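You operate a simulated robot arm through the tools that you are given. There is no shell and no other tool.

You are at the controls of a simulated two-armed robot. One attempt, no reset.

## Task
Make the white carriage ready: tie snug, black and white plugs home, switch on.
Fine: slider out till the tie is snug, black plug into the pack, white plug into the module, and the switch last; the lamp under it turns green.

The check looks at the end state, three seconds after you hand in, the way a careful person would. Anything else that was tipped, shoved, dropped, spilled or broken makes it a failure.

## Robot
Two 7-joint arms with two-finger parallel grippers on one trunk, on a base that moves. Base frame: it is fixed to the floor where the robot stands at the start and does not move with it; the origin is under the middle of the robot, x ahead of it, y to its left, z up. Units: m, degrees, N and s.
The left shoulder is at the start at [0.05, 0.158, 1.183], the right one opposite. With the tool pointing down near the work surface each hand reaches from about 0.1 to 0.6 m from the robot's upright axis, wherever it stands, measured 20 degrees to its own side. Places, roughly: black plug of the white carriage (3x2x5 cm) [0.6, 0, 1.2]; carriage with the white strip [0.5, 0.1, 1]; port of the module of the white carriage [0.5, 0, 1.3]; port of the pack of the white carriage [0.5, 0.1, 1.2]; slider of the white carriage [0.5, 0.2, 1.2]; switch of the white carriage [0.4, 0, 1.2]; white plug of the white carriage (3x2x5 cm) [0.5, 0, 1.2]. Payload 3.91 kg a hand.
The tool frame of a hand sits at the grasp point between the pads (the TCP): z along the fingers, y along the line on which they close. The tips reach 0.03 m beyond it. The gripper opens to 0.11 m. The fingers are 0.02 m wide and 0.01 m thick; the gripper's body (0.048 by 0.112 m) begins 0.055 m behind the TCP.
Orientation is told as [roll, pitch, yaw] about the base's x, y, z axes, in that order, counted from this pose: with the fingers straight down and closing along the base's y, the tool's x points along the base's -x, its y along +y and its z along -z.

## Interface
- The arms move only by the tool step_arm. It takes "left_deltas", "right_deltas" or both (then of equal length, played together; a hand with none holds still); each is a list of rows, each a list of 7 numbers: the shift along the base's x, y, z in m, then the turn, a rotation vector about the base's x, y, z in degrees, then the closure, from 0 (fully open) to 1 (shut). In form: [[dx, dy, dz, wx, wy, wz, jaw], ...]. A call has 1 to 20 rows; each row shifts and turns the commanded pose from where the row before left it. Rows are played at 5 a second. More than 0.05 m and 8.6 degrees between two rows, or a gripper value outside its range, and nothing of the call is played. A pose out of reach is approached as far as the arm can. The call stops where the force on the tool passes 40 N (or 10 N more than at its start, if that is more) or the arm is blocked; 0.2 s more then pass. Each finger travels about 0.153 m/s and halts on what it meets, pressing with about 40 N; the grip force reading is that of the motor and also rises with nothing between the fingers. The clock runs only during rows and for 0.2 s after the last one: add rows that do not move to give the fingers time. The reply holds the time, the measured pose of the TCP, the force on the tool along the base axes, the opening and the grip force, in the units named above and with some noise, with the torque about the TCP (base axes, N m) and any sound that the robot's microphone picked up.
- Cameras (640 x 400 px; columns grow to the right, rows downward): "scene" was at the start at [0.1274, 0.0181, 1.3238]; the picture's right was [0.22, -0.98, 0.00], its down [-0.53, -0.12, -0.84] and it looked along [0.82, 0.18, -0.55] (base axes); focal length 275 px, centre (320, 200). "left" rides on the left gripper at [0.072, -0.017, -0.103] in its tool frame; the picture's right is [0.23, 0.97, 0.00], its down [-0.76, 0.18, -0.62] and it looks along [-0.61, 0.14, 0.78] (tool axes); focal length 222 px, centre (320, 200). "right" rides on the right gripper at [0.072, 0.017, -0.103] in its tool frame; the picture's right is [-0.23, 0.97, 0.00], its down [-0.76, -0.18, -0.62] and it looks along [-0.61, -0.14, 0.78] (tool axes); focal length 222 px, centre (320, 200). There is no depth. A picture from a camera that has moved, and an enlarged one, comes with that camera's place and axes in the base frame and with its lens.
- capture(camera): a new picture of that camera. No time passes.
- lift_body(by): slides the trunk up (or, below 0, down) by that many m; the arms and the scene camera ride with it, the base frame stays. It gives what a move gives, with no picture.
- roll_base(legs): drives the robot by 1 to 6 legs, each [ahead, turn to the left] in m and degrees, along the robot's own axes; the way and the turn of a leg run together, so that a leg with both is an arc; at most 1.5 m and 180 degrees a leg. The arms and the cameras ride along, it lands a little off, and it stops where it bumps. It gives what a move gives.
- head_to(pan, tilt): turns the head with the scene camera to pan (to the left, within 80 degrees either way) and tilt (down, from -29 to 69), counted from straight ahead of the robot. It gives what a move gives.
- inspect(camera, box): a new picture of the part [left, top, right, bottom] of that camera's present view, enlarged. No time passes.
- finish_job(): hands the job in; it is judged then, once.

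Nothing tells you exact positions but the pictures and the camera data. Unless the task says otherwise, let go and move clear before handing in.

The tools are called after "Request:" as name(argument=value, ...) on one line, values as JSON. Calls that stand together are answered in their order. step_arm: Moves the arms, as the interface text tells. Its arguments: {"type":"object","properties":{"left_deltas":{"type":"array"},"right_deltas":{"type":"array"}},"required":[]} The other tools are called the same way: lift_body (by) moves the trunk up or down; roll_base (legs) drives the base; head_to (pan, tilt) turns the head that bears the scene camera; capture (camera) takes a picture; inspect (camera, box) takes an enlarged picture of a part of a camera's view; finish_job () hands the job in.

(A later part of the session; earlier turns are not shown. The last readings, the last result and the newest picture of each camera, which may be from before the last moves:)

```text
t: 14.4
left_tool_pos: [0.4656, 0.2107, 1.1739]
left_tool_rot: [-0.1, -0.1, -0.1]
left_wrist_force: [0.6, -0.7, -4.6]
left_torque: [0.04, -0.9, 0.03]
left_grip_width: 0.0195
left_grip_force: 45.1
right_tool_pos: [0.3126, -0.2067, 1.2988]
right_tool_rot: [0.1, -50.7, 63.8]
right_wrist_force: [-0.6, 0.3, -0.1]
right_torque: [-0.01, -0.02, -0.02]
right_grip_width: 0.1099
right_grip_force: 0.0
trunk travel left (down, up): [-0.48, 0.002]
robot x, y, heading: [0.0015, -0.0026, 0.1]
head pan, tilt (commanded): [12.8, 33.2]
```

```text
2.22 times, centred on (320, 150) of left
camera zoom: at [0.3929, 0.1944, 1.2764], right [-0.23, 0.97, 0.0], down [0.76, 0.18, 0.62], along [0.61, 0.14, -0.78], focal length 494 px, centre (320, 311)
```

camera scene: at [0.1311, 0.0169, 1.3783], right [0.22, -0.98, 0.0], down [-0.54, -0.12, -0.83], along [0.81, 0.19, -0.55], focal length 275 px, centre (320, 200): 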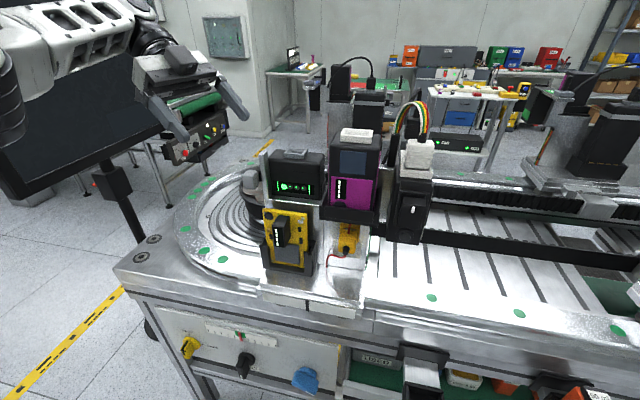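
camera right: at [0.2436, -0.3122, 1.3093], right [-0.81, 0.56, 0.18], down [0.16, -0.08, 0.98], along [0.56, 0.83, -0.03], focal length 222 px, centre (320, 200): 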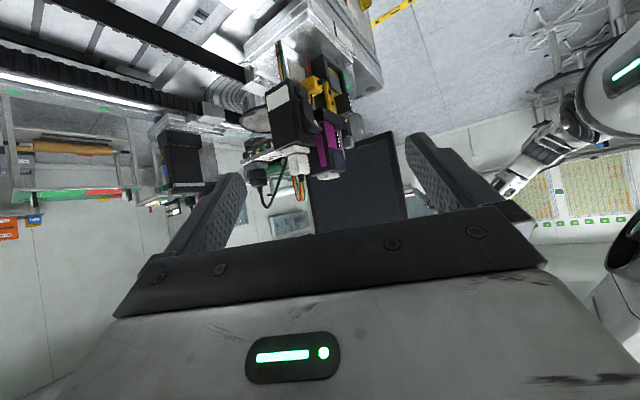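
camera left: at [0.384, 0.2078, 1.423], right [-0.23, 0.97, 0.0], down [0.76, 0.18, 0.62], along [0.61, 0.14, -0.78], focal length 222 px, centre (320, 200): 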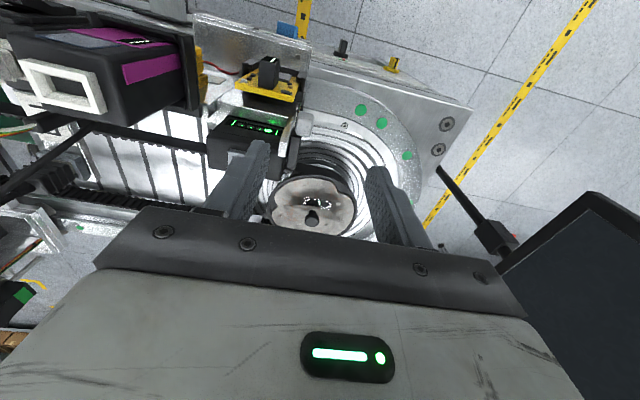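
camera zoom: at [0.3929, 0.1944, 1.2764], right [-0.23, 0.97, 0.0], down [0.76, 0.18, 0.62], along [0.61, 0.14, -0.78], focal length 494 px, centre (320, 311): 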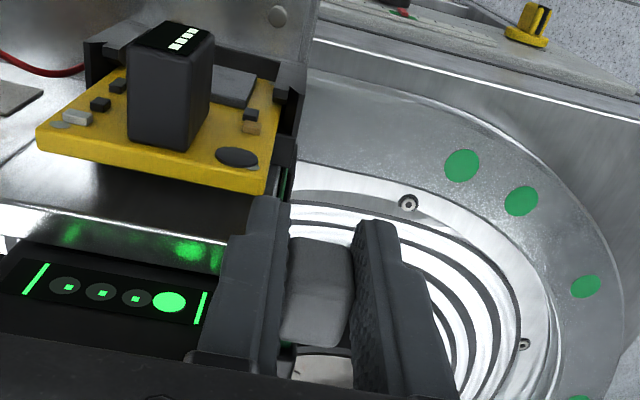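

It slides freely so far, and green is starting to show behind the knob. I'll keep pulling.

Request:
step_arm(left_deltas=[[-0.002, 0, 0, 0, 0, 0, 1.0], [-0.002, 0, 0, 0, 0, 0, 1.0], [-0.002, 0, 0, 0, 0, 0, 1.0]])

Request:
inspect(camera="left", box=[200, 60, 440, 240])

```text
t: 15.2
left_tool_pos: [0.4597, 0.2096, 1.1741]
left_tool_rot: [-0.1, -0.2, -0.2]
left_wrist_force: [0.0, -2.0, -7.8]
left_torque: [0.09, -0.88, -0.05]
left_grip_width: 0.0195
left_grip_force: 45.2
right_tool_pos: [0.3136, -0.2077, 1.2995]
right_tool_rot: [0.1, -50.6, 63.9]
right_wrist_force: [0.5, -0.2, -0.3]
right_torque: [0.01, -0.01, 0.0]
right_grip_width: 0.1101
right_grip_force: 0.1
trunk travel left (down, up): [-0.48, 0.002]
robot x, y, heading: [0.0007, 0.0017, 0.1]
head pan, tilt (commanded): [12.8, 33.2]
```

```text
2.22 times, centred on (320, 150) of left
camera zoom: at [0.3864, 0.1945, 1.2764], right [-0.22, 0.97, 0.0], down [0.76, 0.18, 0.62], along [0.61, 0.14, -0.78], focal length 494 px, centre (320, 311)
```

zoom: 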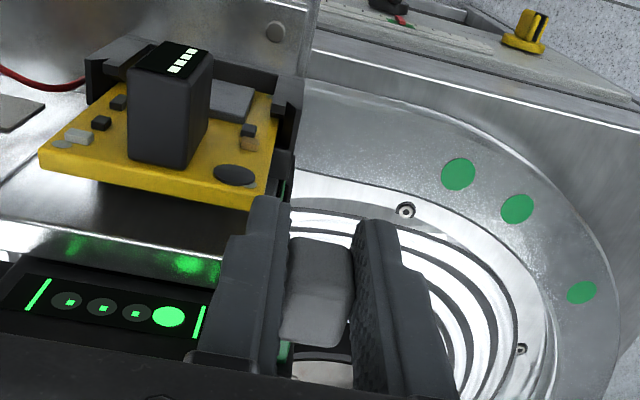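

It has moved about 12 mm with no pull resistance yet. Continuing in small steps.

Request:
step_arm(left_deltas=[[-0.002, 0, -0.0005, 0, 0, 0, 1.0], [-0.002, 0, 0, 0, 0, 0, 1.0], [-0.002, 0, 0, 0, 0, 0, 1.0]])

Request:
inspect(camera="left", box=[200, 60, 440, 240])

Request:
inspect(camera="scene", box=[200, 100, 320, 220])

```text
t: 16.0
left_tool_pos: [0.4522, 0.2111, 1.1744]
left_tool_rot: [-0.2, -0.1, -0.1]
left_wrist_force: [0.4, -1.8, 0.5]
left_torque: [0.01, 0.68, -0.07]
left_grip_width: 0.0195
left_grip_force: 44.9
right_tool_pos: [0.313, -0.2057, 1.2996]
right_tool_rot: [0.0, -50.6, 63.9]
right_wrist_force: [-0.1, -0.1, 0.0]
right_torque: [0.0, 0.0, 0.04]
right_grip_width: 0.1096
right_grip_force: 0.1
trunk travel left (down, up): [-0.48, 0.002]
robot x, y, heading: [0.0021, 0.0009, 0.3]
head pan, tilt (commanded): [12.8, 33.2]
```

```text
2.22 times, centred on (320, 150) of left
camera zoom: at [0.38, 0.1945, 1.2764], right [-0.23, 0.97, 0.0], down [0.76, 0.18, 0.62], along [0.61, 0.14, -0.78], focal length 494 px, centre (320, 311)
```

zoom: 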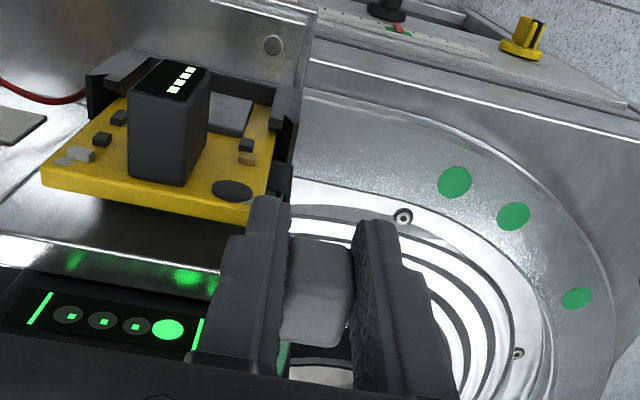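

```text
3.33 times, centred on (260, 160) of scene
camera zoom: at [0.1276, 0.0177, 1.3788], right [0.22, -0.98, 0.0], down [-0.53, -0.12, -0.84], along [0.82, 0.18, -0.55], focal length 918 px, centre (520, 333)
```

zoom: 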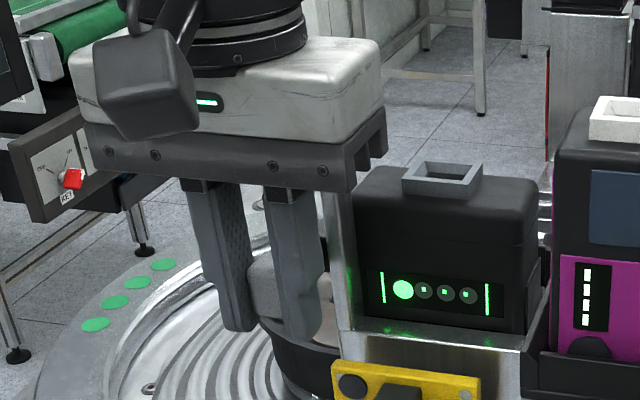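

About 19 mm out and still light. I'll continue a few mm at a time, watching for resistance or a sound.

Request:
step_arm(left_deltas=[[-0.002, 0, 0, 0, 0, 0, 1.0], [-0.002, 0, 0, 0, 0, 0, 1.0]])

Request:
inspect(camera="left", box=[270, 120, 370, 240])

Request:
inspect(camera="right", box=[240, 0, 400, 130])

```text
t: 16.6
left_tool_pos: [0.4482, 0.2116, 1.1731]
left_tool_rot: [-0.1, -0.1, -0.1]
left_wrist_force: [-0.6, -2.5, 0.3]
left_torque: [0.06, 0.44, -0.03]
left_grip_width: 0.0193
left_grip_force: 45.1
right_tool_pos: [0.3131, -0.2062, 1.3001]
right_tool_rot: [0.1, -50.7, 63.9]
right_wrist_force: [0.6, 0.4, 0.8]
right_torque: [0.03, -0.01, 0.03]
right_grip_width: 0.1099
right_grip_force: 0.1
trunk travel left (down, up): [-0.48, 0.002]
robot x, y, heading: [-0.0005, -0.0029, 0.1]
head pan, tilt (commanded): [12.8, 33.2]
```

```text
3.33 times, centred on (320, 180) of left
camera zoom: at [0.3753, 0.1945, 1.2764], right [-0.22, 0.97, 0.0], down [0.76, 0.18, 0.62], along [0.61, 0.14, -0.78], focal length 740 px, centre (320, 267)
```

zoom: 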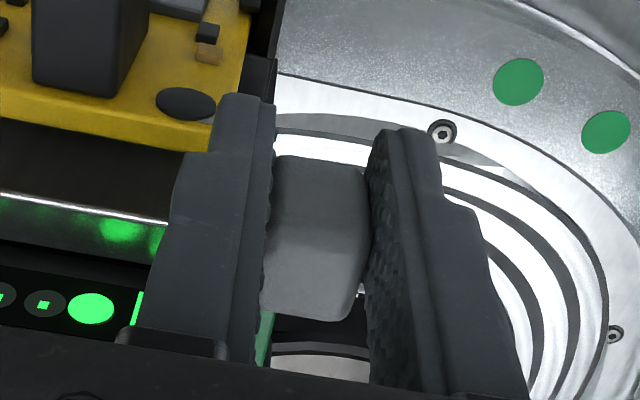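

```text
3.08 times, centred on (320, 65) of right
camera zoom: at [0.2434, -0.3127, 1.3093], right [-0.81, 0.56, 0.18], down [0.16, -0.08, 0.98], along [0.56, 0.83, -0.03], focal length 684 px, centre (320, 615)
```

zoom: 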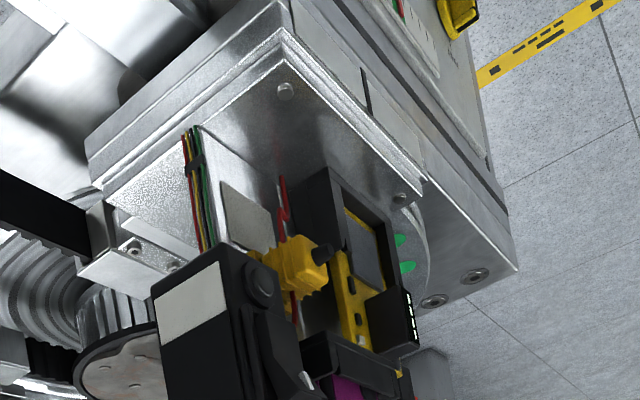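

23 mm out and the knob moves with the hand; still no resistance. Continuing carefully.

Request:
step_arm(left_deltas=[[-0.002, 0, 0, 0, 0, 0, 1.0], [-0.002, 0, 0, 0, 0, 0, 1.0]])

Request:
inspect(camera="left", box=[270, 120, 370, 240])

Request:
inspect(camera="scene", box=[220, 120, 340, 220])

```text
t: 17.2
left_tool_pos: [0.4446, 0.2107, 1.1735]
left_tool_rot: [-0.1, 0.0, -0.2]
left_wrist_force: [0.8, -3.2, -0.3]
left_torque: [0.04, 0.03, -0.09]
left_grip_width: 0.0194
left_grip_force: 45.3
right_tool_pos: [0.3138, -0.2073, 1.3002]
right_tool_rot: [0.1, -50.6, 63.9]
right_wrist_force: [0.4, -0.3, 0.0]
right_torque: [0.04, -0.02, -0.01]
right_grip_width: 0.11
right_grip_force: 0.1
trunk travel left (down, up): [-0.48, 0.002]
robot x, y, heading: [0.0018, 0.0003, 0.0]
head pan, tilt (commanded): [12.8, 33.2]
```

```text
3.33 times, centred on (320, 180) of left
camera zoom: at [0.3716, 0.1946, 1.2764], right [-0.22, 0.97, 0.0], down [0.76, 0.18, 0.62], along [0.61, 0.14, -0.78], focal length 740 px, centre (320, 267)
```

zoom: 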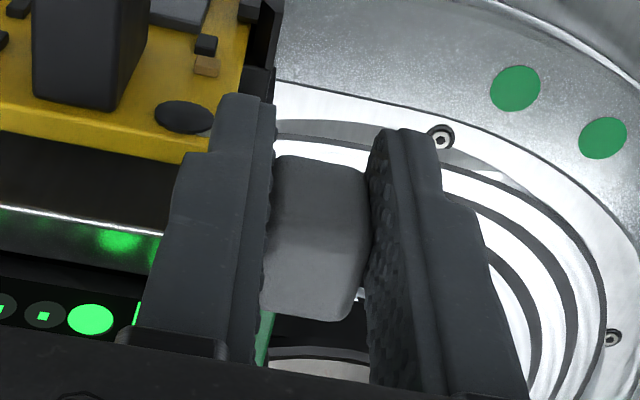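

```text
4.00 times, centred on (280, 170) of scene
camera zoom: at [0.1276, 0.0175, 1.3787], right [0.22, -0.98, 0.0], down [-0.53, -0.12, -0.84], along [0.82, 0.18, -0.55], focal length 1101 px, centre (480, 320)
```

zoom: 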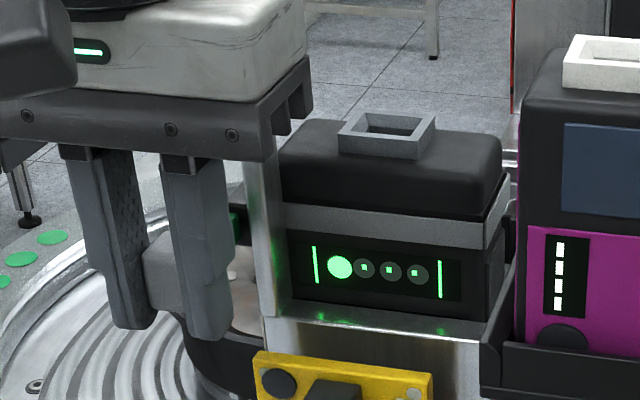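

The grey tie has now come up around the top of the pack, as on the finished carriages. I'll compare the exposed rod with the reference before deciding whether to pull any further.

Request:
inspect(camera="scene", box=[388, 82, 412, 110])

Request:
inspect(camera="scene", box=[255, 140, 320, 210])

Request:
inspect(camera="right", box=[165, 175, 205, 205])

```text
14.29 times, centred on (400, 96) of scene
camera zoom: at [0.1276, 0.0175, 1.3787], right [0.22, -0.98, 0.0], down [-0.53, -0.12, -0.84], along [0.82, 0.18, -0.55], focal length 3933 px, centre (-823, 1686)
```

zoom: 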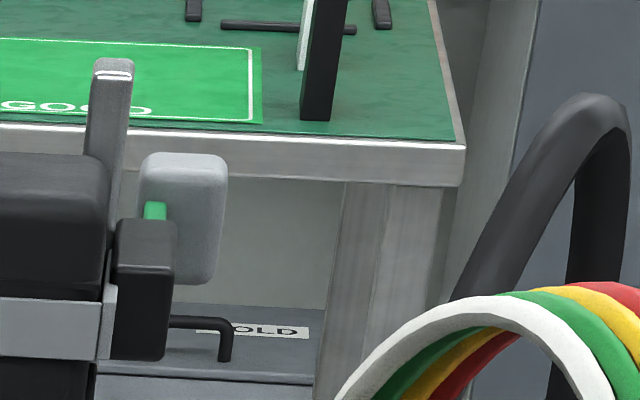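

```text
5.71 times, centred on (288, 175) of scene
camera zoom: at [0.1276, 0.0175, 1.3787], right [0.22, -0.98, 0.0], down [-0.53, -0.12, -0.84], along [0.82, 0.18, -0.55], focal length 1573 px, centre (506, 343)
```

zoom: 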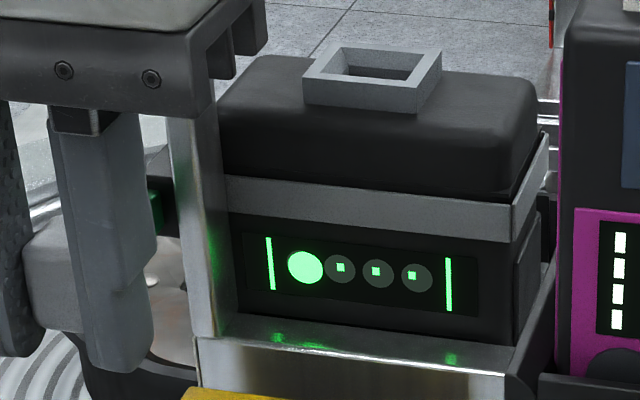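

```text
13.33 times, centred on (185, 190) of right
camera zoom: at [0.2435, -0.3129, 1.3092], right [-0.81, 0.56, 0.18], down [0.16, -0.08, 0.98], along [0.56, 0.83, -0.03], focal length 2962 px, centre (2120, 333)
```

zoom: 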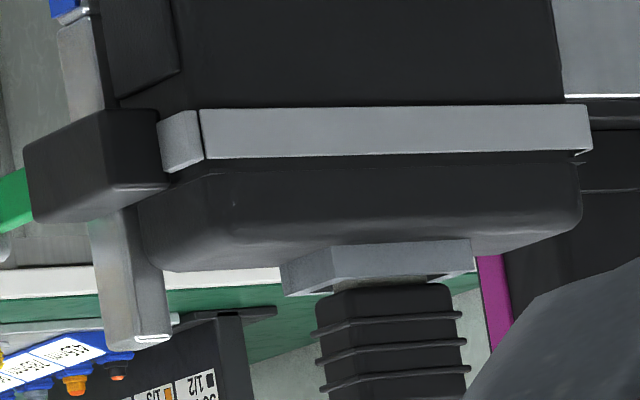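

Request:
inspect(camera="right", box=[168, 180, 198, 202])

Request:
inspect(camera="scene", box=[560, 80, 640, 180])

```text
16.00 times, centred on (183, 191) of right
camera zoom: at [0.2435, -0.3129, 1.3092], right [-0.81, 0.56, 0.18], down [0.16, -0.08, 0.98], along [0.56, 0.83, -0.03], focal length 3554 px, centre (2512, 344)
```

zoom: 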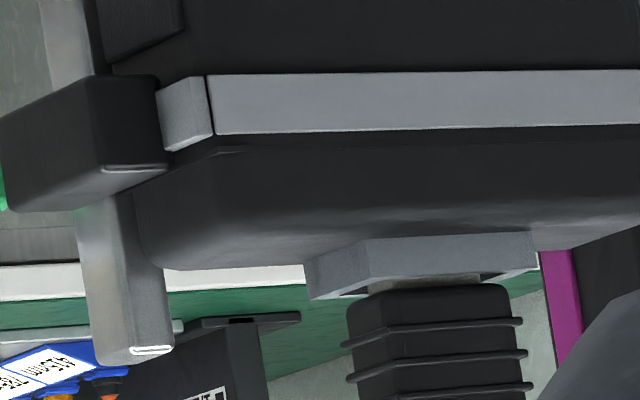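

```text
4.00 times, centred on (600, 130) of scene
camera zoom: at [0.1276, 0.0175, 1.3787], right [0.22, -0.98, 0.0], down [-0.53, -0.12, -0.84], along [0.82, 0.18, -0.55], focal length 1101 px, centre (-800, 480)
```

zoom: 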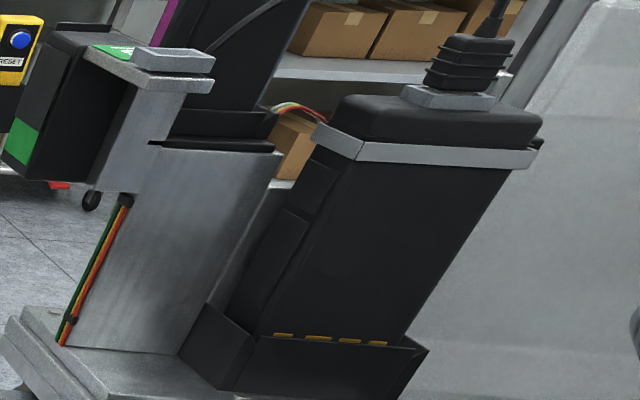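

Request:
inspect(camera="right", box=[152, 178, 188, 204])

Request:
inspect(camera="left", box=[300, 150, 345, 215])

```text
15.38 times, centred on (170, 191) of right
camera zoom: at [0.2435, -0.3129, 1.3092], right [-0.81, 0.56, 0.18], down [0.16, -0.08, 0.98], along [0.56, 0.83, -0.03], focal length 3417 px, centre (2628, 338)
```

zoom: 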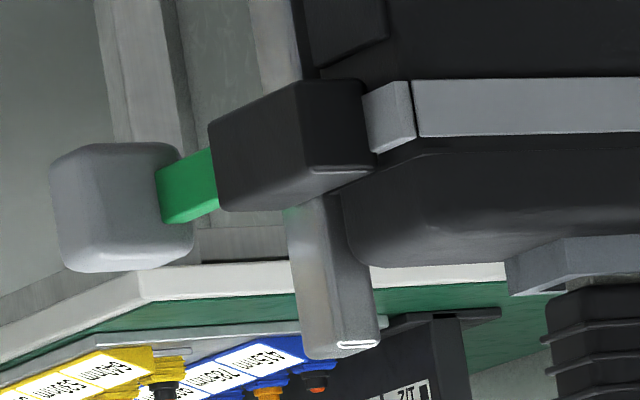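

```text
6.15 times, centred on (322, 182) of left
camera zoom: at [0.3716, 0.1946, 1.2764], right [-0.22, 0.97, 0.0], down [0.76, 0.18, 0.62], along [0.61, 0.14, -0.78], focal length 1367 px, centre (305, 308)
```

zoom: 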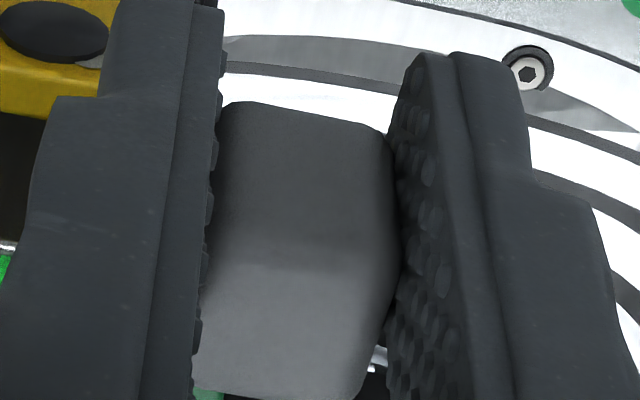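

The tie now sits around the pack, but the reference knobs seem a little further out. I'll pull a bit more while watching both the band and the force.

Request:
step_arm(left_deltas=[[-0.002, 0, 0, 0, 0, 0, 1.0]])

Request:
inspect(camera="scene", box=[255, 140, 320, 210])

```text
t: 17.6
left_tool_pos: [0.4421, 0.2113, 1.1738]
left_tool_rot: [-0.1, 0.0, -0.2]
left_wrist_force: [0.0, -3.7, -3.6]
left_torque: [0.01, -0.59, -0.09]
left_grip_width: 0.0192
left_grip_force: 44.8
right_tool_pos: [0.3131, -0.2061, 1.2999]
right_tool_rot: [0.1, -50.5, 63.8]
right_wrist_force: [-0.2, -0.3, -0.8]
right_torque: [0.02, 0.0, 0.02]
right_grip_width: 0.1101
right_grip_force: 0.0
trunk travel left (down, up): [-0.48, 0.002]
robot x, y, heading: [-0.0001, -0.0043, 0.2]
head pan, tilt (commanded): [12.8, 33.2]
```

```text
5.71 times, centred on (288, 175) of scene
camera zoom: at [0.1275, 0.0177, 1.3787], right [0.22, -0.98, 0.0], down [-0.53, -0.12, -0.84], along [0.82, 0.18, -0.55], focal length 1573 px, centre (506, 343)
```

zoom: 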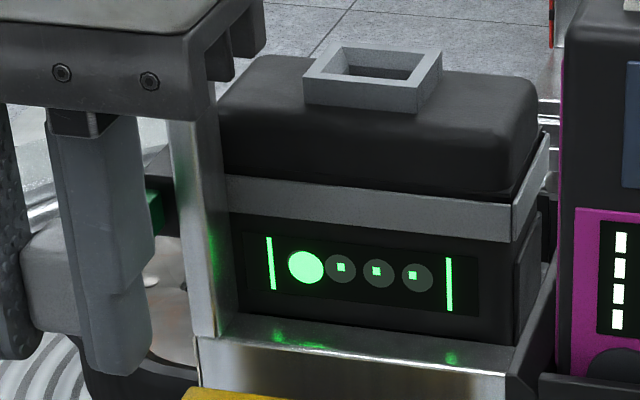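

The band stays put and there is still no pull force. A few more millimetres toward the reference position.

Request:
step_arm(left_deltas=[[-0.002, 0, 0, 0, 0, 0, 1.0], [-0.001, 0, 0, 0, 0, 0, 1.0]])

Request:
inspect(camera="scene", box=[255, 140, 320, 210])

Request:
inspect(camera="left", box=[270, 120, 370, 240])

```text
t: 18.2
left_tool_pos: [0.4396, 0.2107, 1.1751]
left_tool_rot: [-0.1, -0.1, 0.0]
left_wrist_force: [-0.8, -1.2, 6.3]
left_torque: [0.08, 0.86, -0.08]
left_grip_width: 0.019
left_grip_force: 44.9
right_tool_pos: [0.3138, -0.2057, 1.2996]
right_tool_rot: [0.0, -50.6, 64.0]
right_wrist_force: [0.1, -0.4, -0.3]
right_torque: [0.02, -0.01, 0.0]
right_grip_width: 0.1102
right_grip_force: 0.1
trunk travel left (down, up): [-0.48, 0.002]
robot x, y, heading: [0.0019, -0.0053, 0.2]
head pan, tilt (commanded): [12.8, 33.2]
```

```text
5.71 times, centred on (288, 175) of scene
camera zoom: at [0.127, 0.0175, 1.379], right [0.22, -0.98, 0.0], down [-0.53, -0.12, -0.84], along [0.82, 0.19, -0.55], focal length 1573 px, centre (506, 343)
```

zoom: 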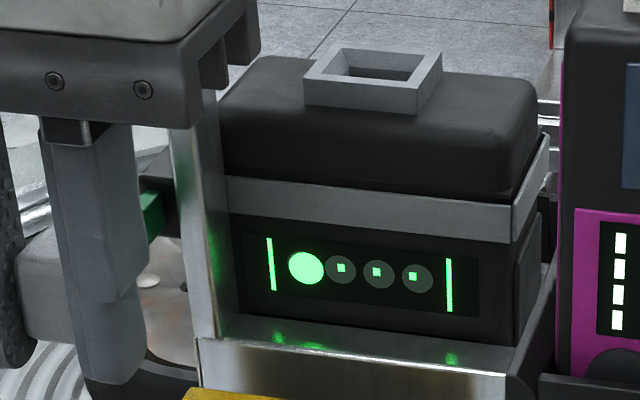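

```text
3.33 times, centred on (320, 180) of left
camera zoom: at [0.3663, 0.1945, 1.2764], right [-0.23, 0.97, 0.0], down [0.76, 0.18, 0.62], along [0.61, 0.14, -0.78], focal length 740 px, centre (320, 267)
```

zoom: 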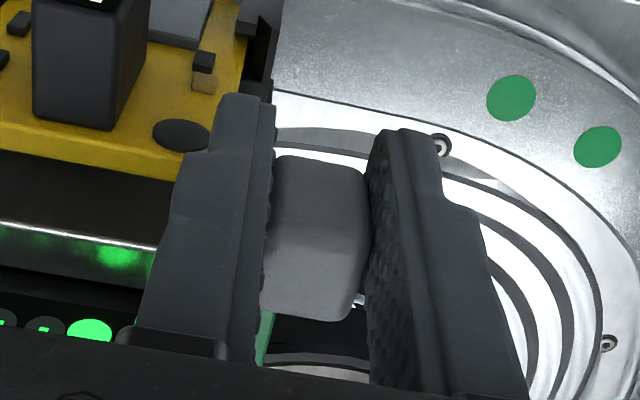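

Request:
step_arm(left_deltas=[[-0.0015, 0, 0, 0, 0, 0, 1.0], [-0.0015, 0, 0, 0, 0, 0, 1.0]])

Request:
inspect(camera="scene", box=[255, 140, 320, 210])

```text
t: 18.8
left_tool_pos: [0.4382, 0.2095, 1.1738]
left_tool_rot: [0.0, -0.3, -0.1]
left_wrist_force: [7.8, -2.4, 6.0]
left_torque: [0.08, 0.82, 0.24]
left_grip_width: 0.0192
left_grip_force: 45.2
right_tool_pos: [0.3137, -0.2062, 1.2999]
right_tool_rot: [0.2, -50.6, 63.8]
right_wrist_force: [0.2, -0.7, 1.2]
right_torque: [-0.04, 0.0, -0.01]
right_grip_width: 0.1099
right_grip_force: 0.1
trunk travel left (down, up): [-0.48, 0.002]
robot x, y, heading: [-0.0025, 0.0014, 0.2]
head pan, tilt (commanded): [12.8, 33.2]
```

```text
5.71 times, centred on (288, 175) of scene
camera zoom: at [0.1282, 0.0174, 1.3787], right [0.22, -0.98, 0.0], down [-0.53, -0.12, -0.84], along [0.82, 0.18, -0.55], focal length 1573 px, centre (506, 343)
```

zoom: 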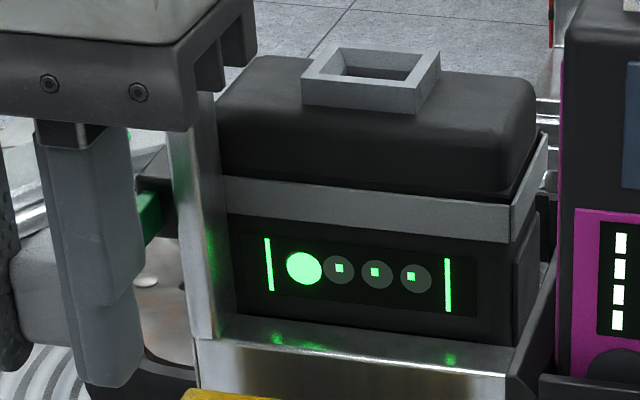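

Resistance has appeared (about 8 N at 33 mm of travel), which matches the reference exposure, so the tie is snug. I'll open the fingers, rise clear and check that it holds.

Request:
step_arm(left_deltas=[[0.0005, 0, 0, 0, 0, 0, 0.8], [0, 0, 0, 0, 0, 0, 0.55], [0, 0, 0, 0, 0, 0, 0.45], [0, 0, 0.03, 0, 0, 0, 0.45], [0, 0, 0.04, 0, 0, 0, 0.45], [0, 0.01, 0.04, 0, 0, 0, 0.45], [0, 0.01, 0.03, 0, 0, 0, 0.4]])

Request:
inspect(camera="scene", box=[230, 130, 330, 220])

Request:
inspect(camera="left", box=[180, 40, 360, 180])

```text
t: 20.4
left_tool_pos: [0.4358, 0.2339, 1.3122]
left_tool_rot: [-0.1, -0.1, -0.2]
left_wrist_force: [0.1, 0.7, -0.4]
left_torque: [-0.01, -0.02, 0.01]
left_grip_width: 0.0661
left_grip_force: 0.1
right_tool_pos: [0.3131, -0.2052, 1.2993]
right_tool_rot: [0.1, -50.6, 63.9]
right_wrist_force: [-0.2, 0.9, -0.3]
right_torque: [0.02, -0.01, -0.02]
right_grip_width: 0.1099
right_grip_force: 0.2
trunk travel left (down, up): [-0.48, 0.002]
robot x, y, heading: [-0.001, -0.0006, -0.2]
head pan, tilt (commanded): [12.8, 33.2]
```

```text
4.44 times, centred on (280, 175) of scene
camera zoom: at [0.1273, 0.0181, 1.3787], right [0.22, -0.98, 0.0], down [-0.53, -0.12, -0.84], along [0.82, 0.18, -0.55], focal length 1224 px, centre (498, 311)
```

zoom: 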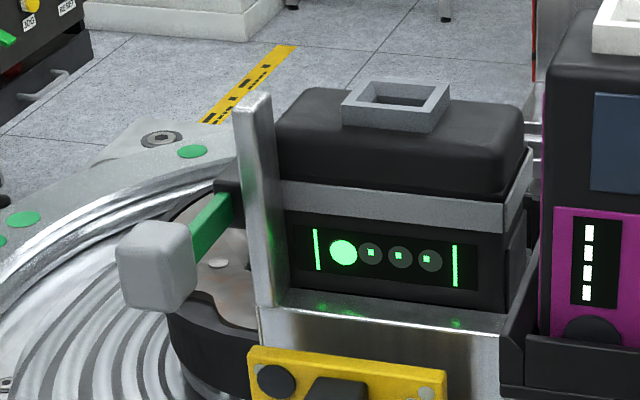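

```text
2.86 times, centred on (270, 110) of left
camera zoom: at [0.3626, 0.217, 1.4144], right [-0.22, 0.97, 0.0], down [0.76, 0.18, 0.62], along [0.61, 0.14, -0.78], focal length 635 px, centre (463, 457)
```

zoom: 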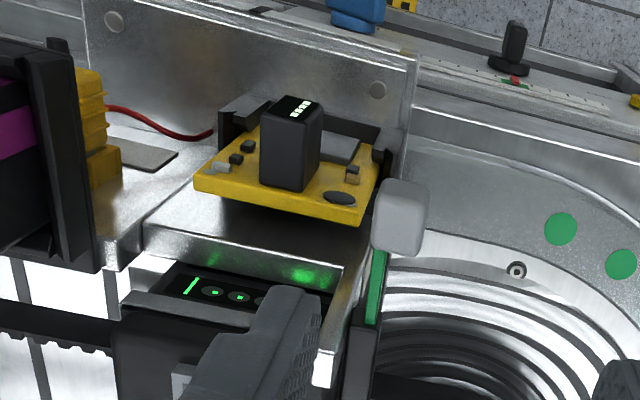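

The slider is out with its green rod showing, and the tie sits snug around the pack. From triangulation I take the white plug at about [0.46, -0.035, 1.24], the module port at [0.459, 0.043, 1.257], the pack port at [0.534, 0.147, 1.19] and the black plug at [0.557, -0.034, 1.245]. The black plug is far for a fingers-down reach, so I'll check the room in front of the robot base.

Request:
head_to(pan=0, tilt=60)

Request:
capture(camera="scene")

```text
t: 21.3
left_tool_pos: [0.4353, 0.2328, 1.3103]
left_tool_rot: [0.0, -0.1, 0.0]
left_wrist_force: [0.9, 0.2, -0.4]
left_torque: [0.0, 0.0, -0.01]
left_grip_width: 0.066
left_grip_force: 0.0
right_tool_pos: [0.3126, -0.2065, 1.2997]
right_tool_rot: [0.3, -50.6, 63.9]
right_wrist_force: [0.8, 0.3, 0.5]
right_torque: [-0.01, 0.0, -0.04]
right_grip_width: 0.1103
right_grip_force: 0.1
trunk travel left (down, up): [-0.48, 0.002]
robot x, y, heading: [-0.002, 0.0008, 0.0]
head pan, tilt (commanded): [0.0, 60.0]
```

```text
taken
camera scene: at [0.1073, -0.0016, 1.3417], right [0.0, -1.0, 0.0], down [-0.87, 0.0, -0.5], along [0.5, 0.0, -0.87], focal length 275 px, centre (320, 200)
```

scene: 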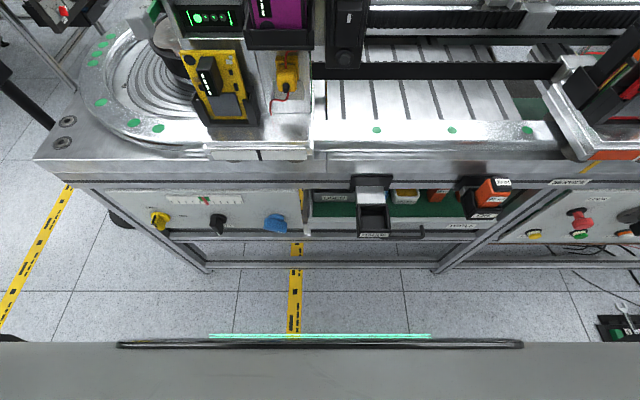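

The base front is near x 0.15 and the nearest bench part (the small tray) near x 0.33, so there is room. Both hands are above the work, so I'll drive forward 8 cm to bring the plugs into comfortable reach.

Request:
roll_base(legs=[[0.08, 0]])

Request:
head_to(pan=0, tilt=40)

Request:
capture(camera="scene")

```text
t: 22.3
left_tool_pos: [0.5137, 0.2339, 1.3116]
left_tool_rot: [-0.1, -0.1, 0.0]
left_wrist_force: [0.0, 0.3, -0.1]
left_torque: [0.02, 0.02, -0.03]
left_grip_width: 0.0659
left_grip_force: 0.0
right_tool_pos: [0.3924, -0.205, 1.2997]
right_tool_rot: [0.0, -50.6, 64.0]
right_wrist_force: [0.1, 0.4, -0.1]
right_torque: [0.0, -0.02, 0.01]
right_grip_width: 0.1099
right_grip_force: 0.1
trunk travel left (down, up): [-0.48, 0.002]
robot x, y, heading: [0.0766, 0.0024, 0.0]
head pan, tilt (commanded): [0.0, 60.0]
```

```text
t: 23.1
left_tool_pos: [0.5135, 0.234, 1.3127]
left_tool_rot: [-0.1, -0.1, 0.0]
left_wrist_force: [0.6, -0.3, 0.2]
left_torque: [0.0, -0.03, -0.01]
left_grip_width: 0.0662
left_grip_force: 0.0
right_tool_pos: [0.3911, -0.2058, 1.3005]
right_tool_rot: [0.1, -50.7, 64.0]
right_wrist_force: [-0.6, 0.3, 0.4]
right_torque: [-0.02, -0.02, 0.0]
right_grip_width: 0.1099
right_grip_force: 0.0
trunk travel left (down, up): [-0.48, 0.002]
robot x, y, heading: [0.0768, -0.0023, 0.2]
head pan, tilt (commanded): [0.0, 40.0]
```

```text
taken
camera scene: at [0.203, -0.0013, 1.3683], right [0.0, -1.0, 0.0], down [-0.64, 0.0, -0.77], along [0.77, 0.0, -0.64], focal length 275 px, centre (320, 200)
```

scene: 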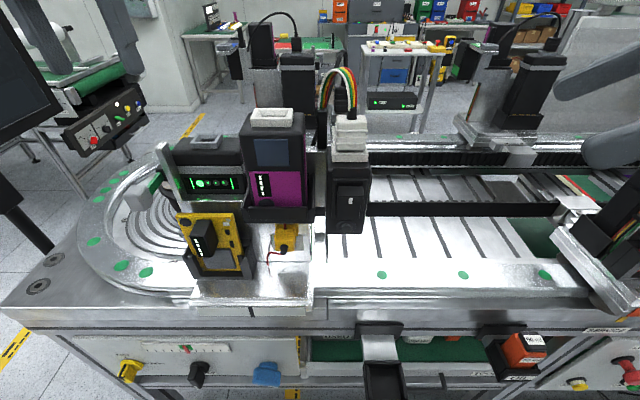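

The base moved forward cleanly. Now a closer look at both plugs and ports from here.

Request:
inspect(camera="scene", box=[300, 50, 400, 240])

Request:
inspect(camera="scene", box=[150, 90, 310, 220])

Request:
capture(camera="left")

Request:
capture(camera="right")

```text
2.11 times, centred on (350, 145) of scene
camera zoom: at [0.203, -0.0013, 1.3683], right [0.0, -1.0, 0.0], down [-0.64, 0.0, -0.77], along [0.77, 0.0, -0.64], focal length 580 px, centre (257, 316)
```

zoom: 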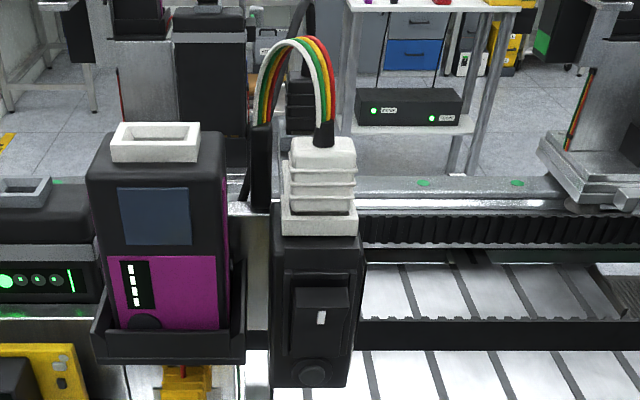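

```text
3.08 times, centred on (230, 155) of scene
camera zoom: at [0.203, -0.0013, 1.3683], right [0.0, -1.0, 0.0], down [-0.64, 0.0, -0.77], along [0.77, 0.0, -0.64], focal length 847 px, centre (597, 338)
```

zoom: 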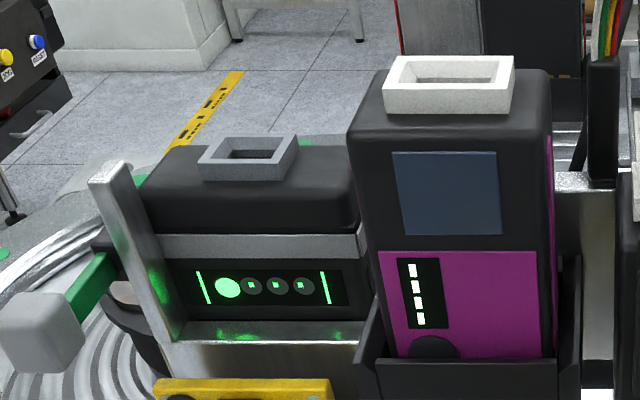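

```text
taken
camera left: at [0.4399, 0.2177, 1.4139], right [-0.23, 0.97, 0.0], down [0.76, 0.18, 0.62], along [0.61, 0.14, -0.78], focal length 222 px, centre (320, 200)
```

left: 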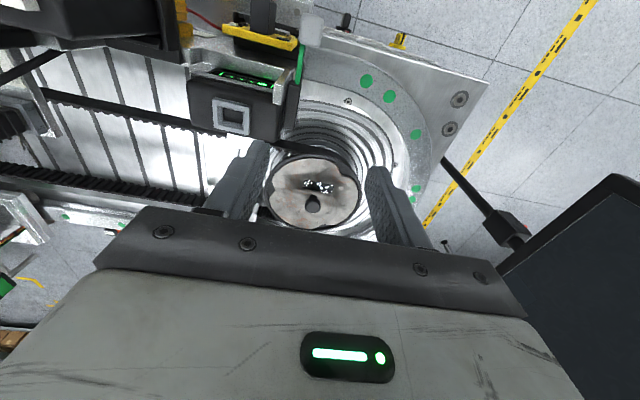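

```text
taken
camera right: at [0.3214, -0.3119, 1.3094], right [-0.81, 0.56, 0.18], down [0.16, -0.08, 0.98], along [0.56, 0.83, -0.03], focal length 222 px, centre (320, 200)
```

right: 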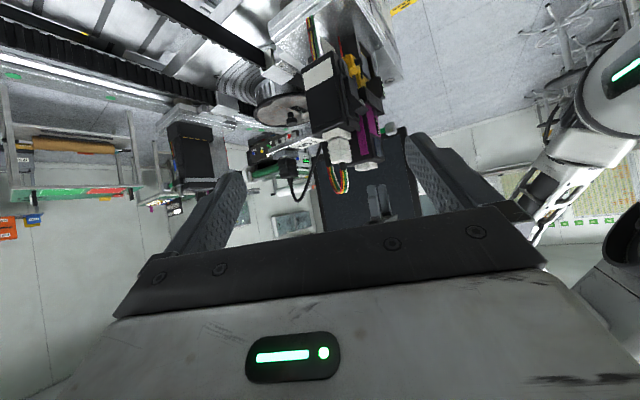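

Request:
inspect(camera="right", box=[260, 50, 400, 210])

Request:
inspect(camera="right", box=[270, 110, 370, 200])

Request:
inspect(camera="left", box=[180, 50, 310, 160])

Request:
inspect(camera="scene", box=[320, 60, 380, 170])

```text
2.50 times, centred on (330, 130) of right
camera zoom: at [0.3214, -0.3119, 1.3094], right [-0.81, 0.56, 0.18], down [0.16, -0.08, 0.98], along [0.56, 0.83, -0.03], focal length 555 px, centre (295, 375)
```

zoom: 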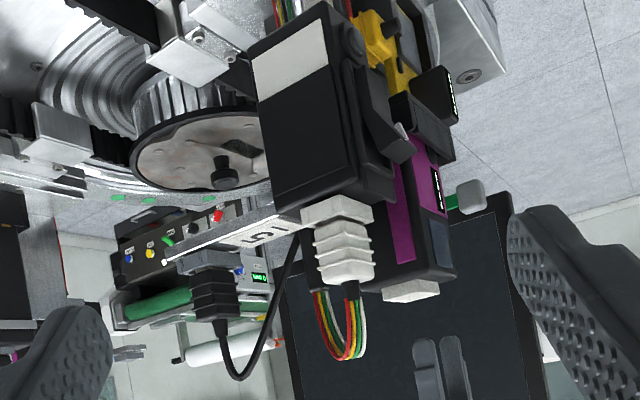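

```text
4.44 times, centred on (320, 155) of right
camera zoom: at [0.3214, -0.3119, 1.3094], right [-0.81, 0.56, 0.18], down [0.16, -0.08, 0.98], along [0.56, 0.83, -0.03], focal length 987 px, centre (320, 400)
```

zoom: 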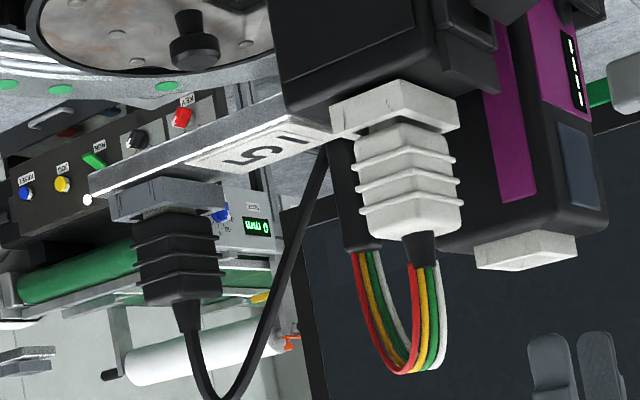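

```text
3.64 times, centred on (245, 105) of left
camera zoom: at [0.4399, 0.2177, 1.4139], right [-0.23, 0.97, 0.0], down [0.76, 0.18, 0.62], along [0.61, 0.14, -0.78], focal length 808 px, centre (593, 546)
```

zoom: 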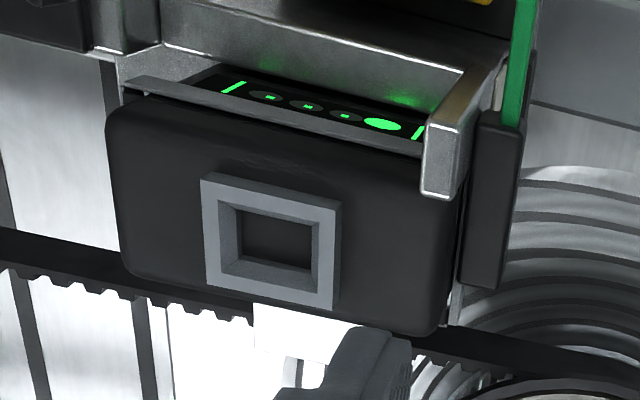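

```text
3.64 times, centred on (350, 115) of scene
camera zoom: at [0.203, -0.0013, 1.3683], right [0.0, -1.0, 0.0], down [-0.64, 0.0, -0.77], along [0.77, 0.0, -0.64], focal length 1001 px, centre (211, 509)
```

zoom: 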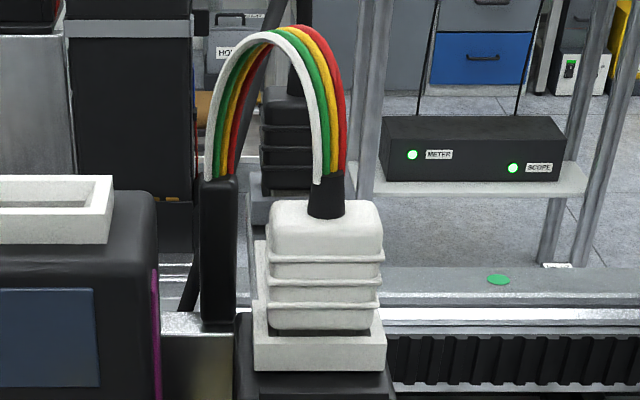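

I now take the black plug body to be near [0.564, -0.029, 1.238] with its long side along y, and the pack port at about [0.532, 0.148, 1.194]. The left arm does this one: I'll raise it and carry it over toward the black plug, checking reach as I go.

Request:
step_arm(left_deltas=[[0, 0, 0.025, 0, 0, 0, 0.4], [0, 0, 0.025, 0, 0, 0, 0.4], [0.003, -0.04, 0.005, 0, 0, 0, 0.4], [0.003, -0.04, 0, 0, 0, 0, 0.4], [0.003, -0.04, 0, 0, 0, 0, 0.4]])

Request:
capture(camera="left")

Request:
capture(camera="scene")

```text
t: 24.4
left_tool_pos: [0.4825, 0.1585, 1.336]
left_tool_rot: [-0.2, -0.2, 0.2]
left_wrist_force: [-0.4, -1.0, -0.4]
left_torque: [0.0, -0.02, -0.03]
left_grip_width: 0.066
left_grip_force: 0.1
left hand out of reach, approached as far as the arm can: row 3, 4, 5
right_tool_pos: [0.3916, -0.2057, 1.3013]
right_tool_rot: [0.1, -50.4, 64.0]
right_wrist_force: [-1.0, 0.3, 0.2]
right_torque: [-0.01, 0.01, 0.03]
right_grip_width: 0.1098
right_grip_force: 0.1
trunk travel left (down, up): [-0.48, 0.002]
robot x, y, heading: [0.0798, -0.0008, 0.1]
head pan, tilt (commanded): [0.0, 40.0]
```

```text
taken
camera left: at [0.4105, 0.1427, 1.4384], right [-0.23, 0.97, 0.0], down [0.76, 0.18, 0.63], along [0.61, 0.14, -0.78], focal length 222 px, centre (320, 200)
```

left: 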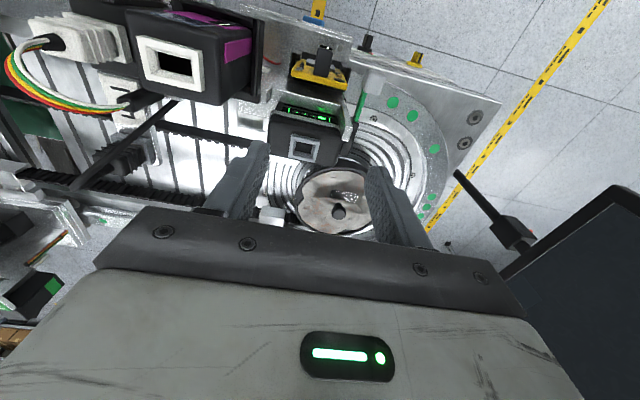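

```text
taken
camera scene: at [0.2029, -0.0015, 1.3684], right [0.0, -1.0, 0.0], down [-0.64, 0.0, -0.77], along [0.77, 0.0, -0.64], focal length 275 px, centre (320, 200)
```

scene: 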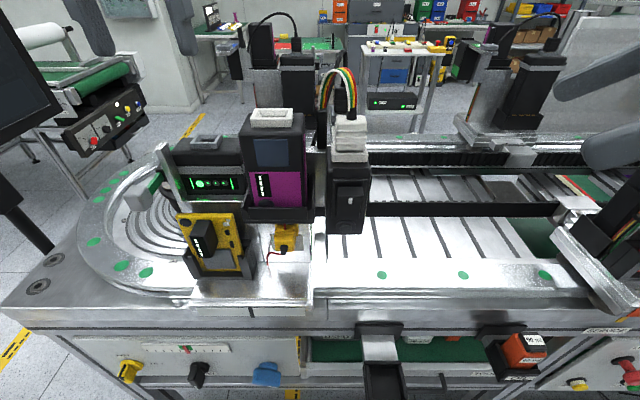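

Fingers-down at this height is beyond the left arm's reach from here, so I want the base about 7 cm closer. There is still clearance to the tray, and both hands are well above everything.

Request:
roll_base(legs=[[0.07, 0]])

Request:
head_to(pan=0, tilt=60)

Request:
capture(camera="scene")

Request:
capture(camera="left")

```text
t: 25.4
left_tool_pos: [0.5557, 0.1593, 1.3366]
left_tool_rot: [-0.1, -0.2, 0.3]
left_wrist_force: [0.5, -0.1, -0.1]
left_torque: [0.03, 0.01, 0.01]
left_grip_width: 0.0662
left_grip_force: 0.0
right_tool_pos: [0.463, -0.2057, 1.2993]
right_tool_rot: [0.0, -50.5, 64.2]
right_wrist_force: [0.6, -0.2, 0.8]
right_torque: [0.02, -0.01, -0.02]
right_grip_width: 0.11
right_grip_force: 0.2
trunk travel left (down, up): [-0.48, 0.002]
robot x, y, heading: [0.1515, 0.0018, 0.2]
head pan, tilt (commanded): [0.0, 40.0]
```

```text
t: 26.2
left_tool_pos: [0.555, 0.1594, 1.3362]
left_tool_rot: [-0.2, -0.2, 0.2]
left_wrist_force: [0.1, 0.6, 0.4]
left_torque: [-0.02, -0.02, 0.0]
left_grip_width: 0.0662
left_grip_force: 0.0
right_tool_pos: [0.4618, -0.2045, 1.2999]
right_tool_rot: [0.1, -50.6, 64.1]
right_wrist_force: [-0.3, -0.8, 0.6]
right_torque: [-0.01, -0.02, -0.01]
right_grip_width: 0.1101
right_grip_force: 0.0
trunk travel left (down, up): [-0.48, 0.002]
robot x, y, heading: [0.1487, 0.0028, 0.0]
head pan, tilt (commanded): [0.0, 60.0]
```

```text
taken
camera scene: at [0.2556, -0.001, 1.3417], right [0.0, -1.0, 0.0], down [-0.87, 0.0, -0.5], along [0.5, 0.0, -0.87], focal length 275 px, centre (320, 200)
```

scene: 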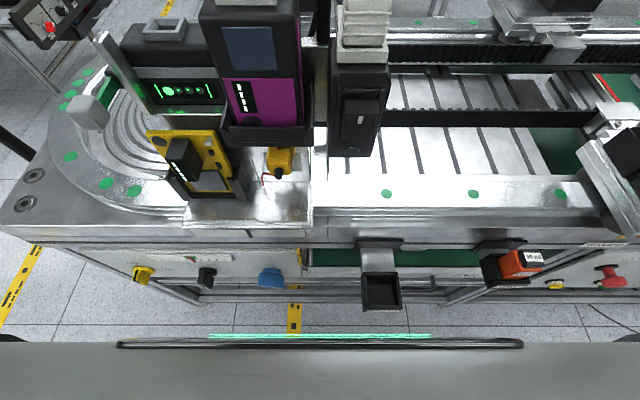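

```text
taken
camera left: at [0.4813, 0.1437, 1.4387], right [-0.23, 0.97, 0.0], down [0.76, 0.18, 0.63], along [0.61, 0.14, -0.78], focal length 222 px, centre (320, 200)
```

left: 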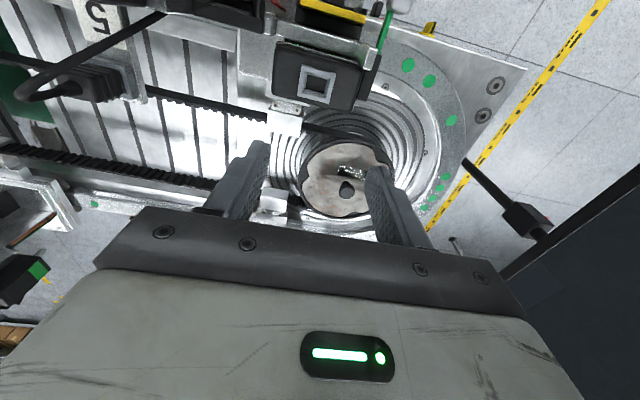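

The base is in place with the tray clear. The left camera now sees the black plug and its cable from above, so I'll zoom in to pin down the plug and the pack port.

Request:
inspect(camera="left", box=[0, 10, 170, 140])

Request:
inspect(camera="left", box=[260, 20, 400, 130])

Request:
inspect(camera="right", box=[240, 50, 420, 210])

```text
3.08 times, centred on (85, 75) of left
camera zoom: at [0.4813, 0.1437, 1.4387], right [-0.23, 0.97, 0.0], down [0.76, 0.18, 0.63], along [0.61, 0.14, -0.78], focal length 684 px, centre (1043, 585)
```

zoom: 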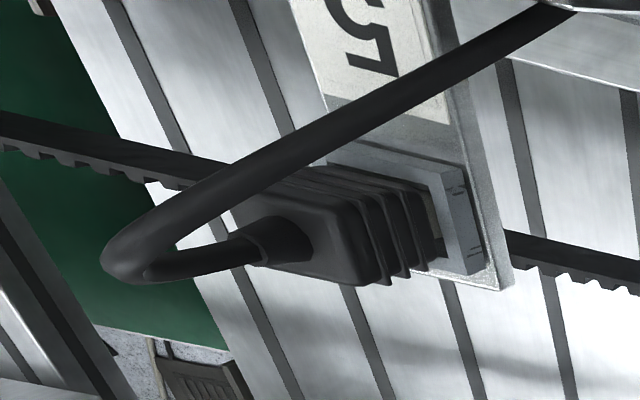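

```text
3.64 times, centred on (330, 75) of left
camera zoom: at [0.4813, 0.1437, 1.4387], right [-0.23, 0.97, 0.0], down [0.76, 0.18, 0.63], along [0.61, 0.14, -0.78], focal length 808 px, centre (284, 654)
```

zoom: 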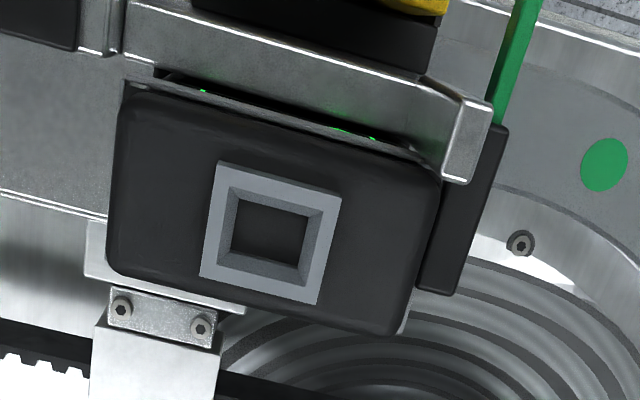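

```text
2.50 times, centred on (330, 130) of right
camera zoom: at [0.3925, -0.3114, 1.3094], right [-0.81, 0.55, 0.18], down [0.16, -0.08, 0.98], along [0.56, 0.83, -0.03], focal length 555 px, centre (295, 375)
```

zoom: 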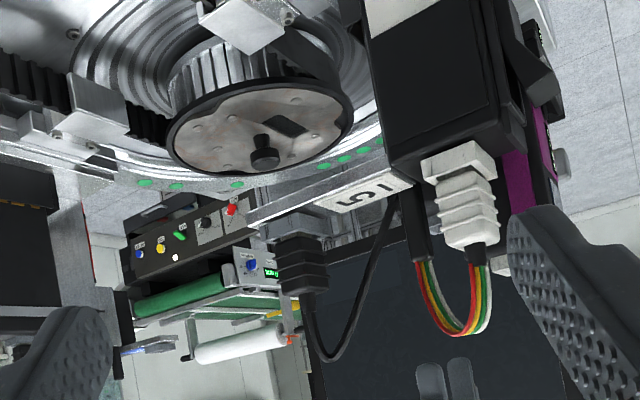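

The pack port centre works out at [0.530, 0.150], top near 1.195, and the black plug at about [0.562, -0.028], body z 1.222–1.254, with the cable loop topping out near 1.30. I'll raise the left hand slightly and carry it over above the black plug.

Request:
step_arm(left_deltas=[[0, 0, 0.014, 0, 0, 0, 0.4], [0.001, -0.04, 0, 0, 0, 0, 0.4], [0.001, -0.04, 0, 0, 0, 0, 0.4], [0.001, -0.04, 0, 0, 0, 0, 0.4], [0.001, -0.04, 0, 0, 0, 0, 0.4], [0.001, -0.025, 0, 0, 0, 0, 0.4]])

Request:
capture(camera="left")

Request:
capture(camera="right")

```text
t: 27.6
left_tool_pos: [0.5112, 0.1272, 1.3181]
left_tool_rot: [-0.2, -0.2, 0.2]
left_wrist_force: [1.1, 0.7, 0.2]
left_torque: [0.02, 0.0, 0.02]
left_grip_width: 0.0659
left_grip_force: 0.0
left hand out of reach, approached as far as the arm can: row 1, 2, 3, 4, 5, 6
right_tool_pos: [0.4618, -0.205, 1.2995]
right_tool_rot: [0.0, -50.7, 64.1]
right_wrist_force: [-0.2, -0.4, 0.8]
right_torque: [0.02, 0.0, -0.01]
right_grip_width: 0.1102
right_grip_force: 0.1
trunk travel left (down, up): [-0.48, 0.002]
robot x, y, heading: [0.1483, 0.0008, 0.4]
head pan, tilt (commanded): [0.0, 60.0]
```

```text
taken
camera left: at [0.4381, 0.1111, 1.4205], right [-0.23, 0.97, 0.0], down [0.76, 0.18, 0.63], along [0.61, 0.14, -0.78], focal length 222 px, centre (320, 200)
```

left: 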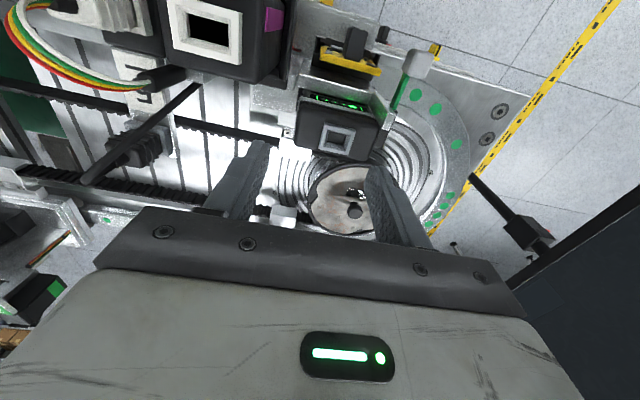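

```text
taken
camera right: at [0.3926, -0.3113, 1.3094], right [-0.81, 0.55, 0.18], down [0.16, -0.08, 0.98], along [0.56, 0.83, -0.03], focal length 222 px, centre (320, 200)
```

right: 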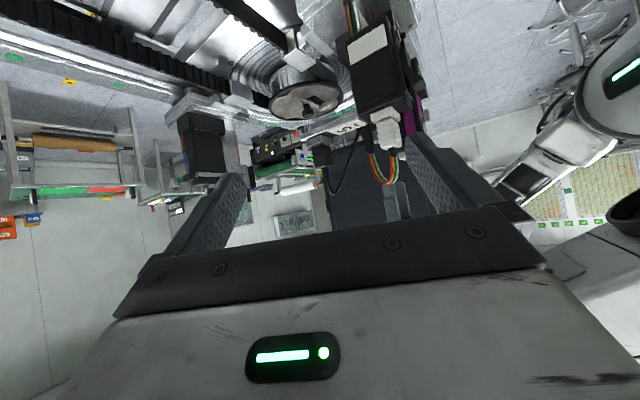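

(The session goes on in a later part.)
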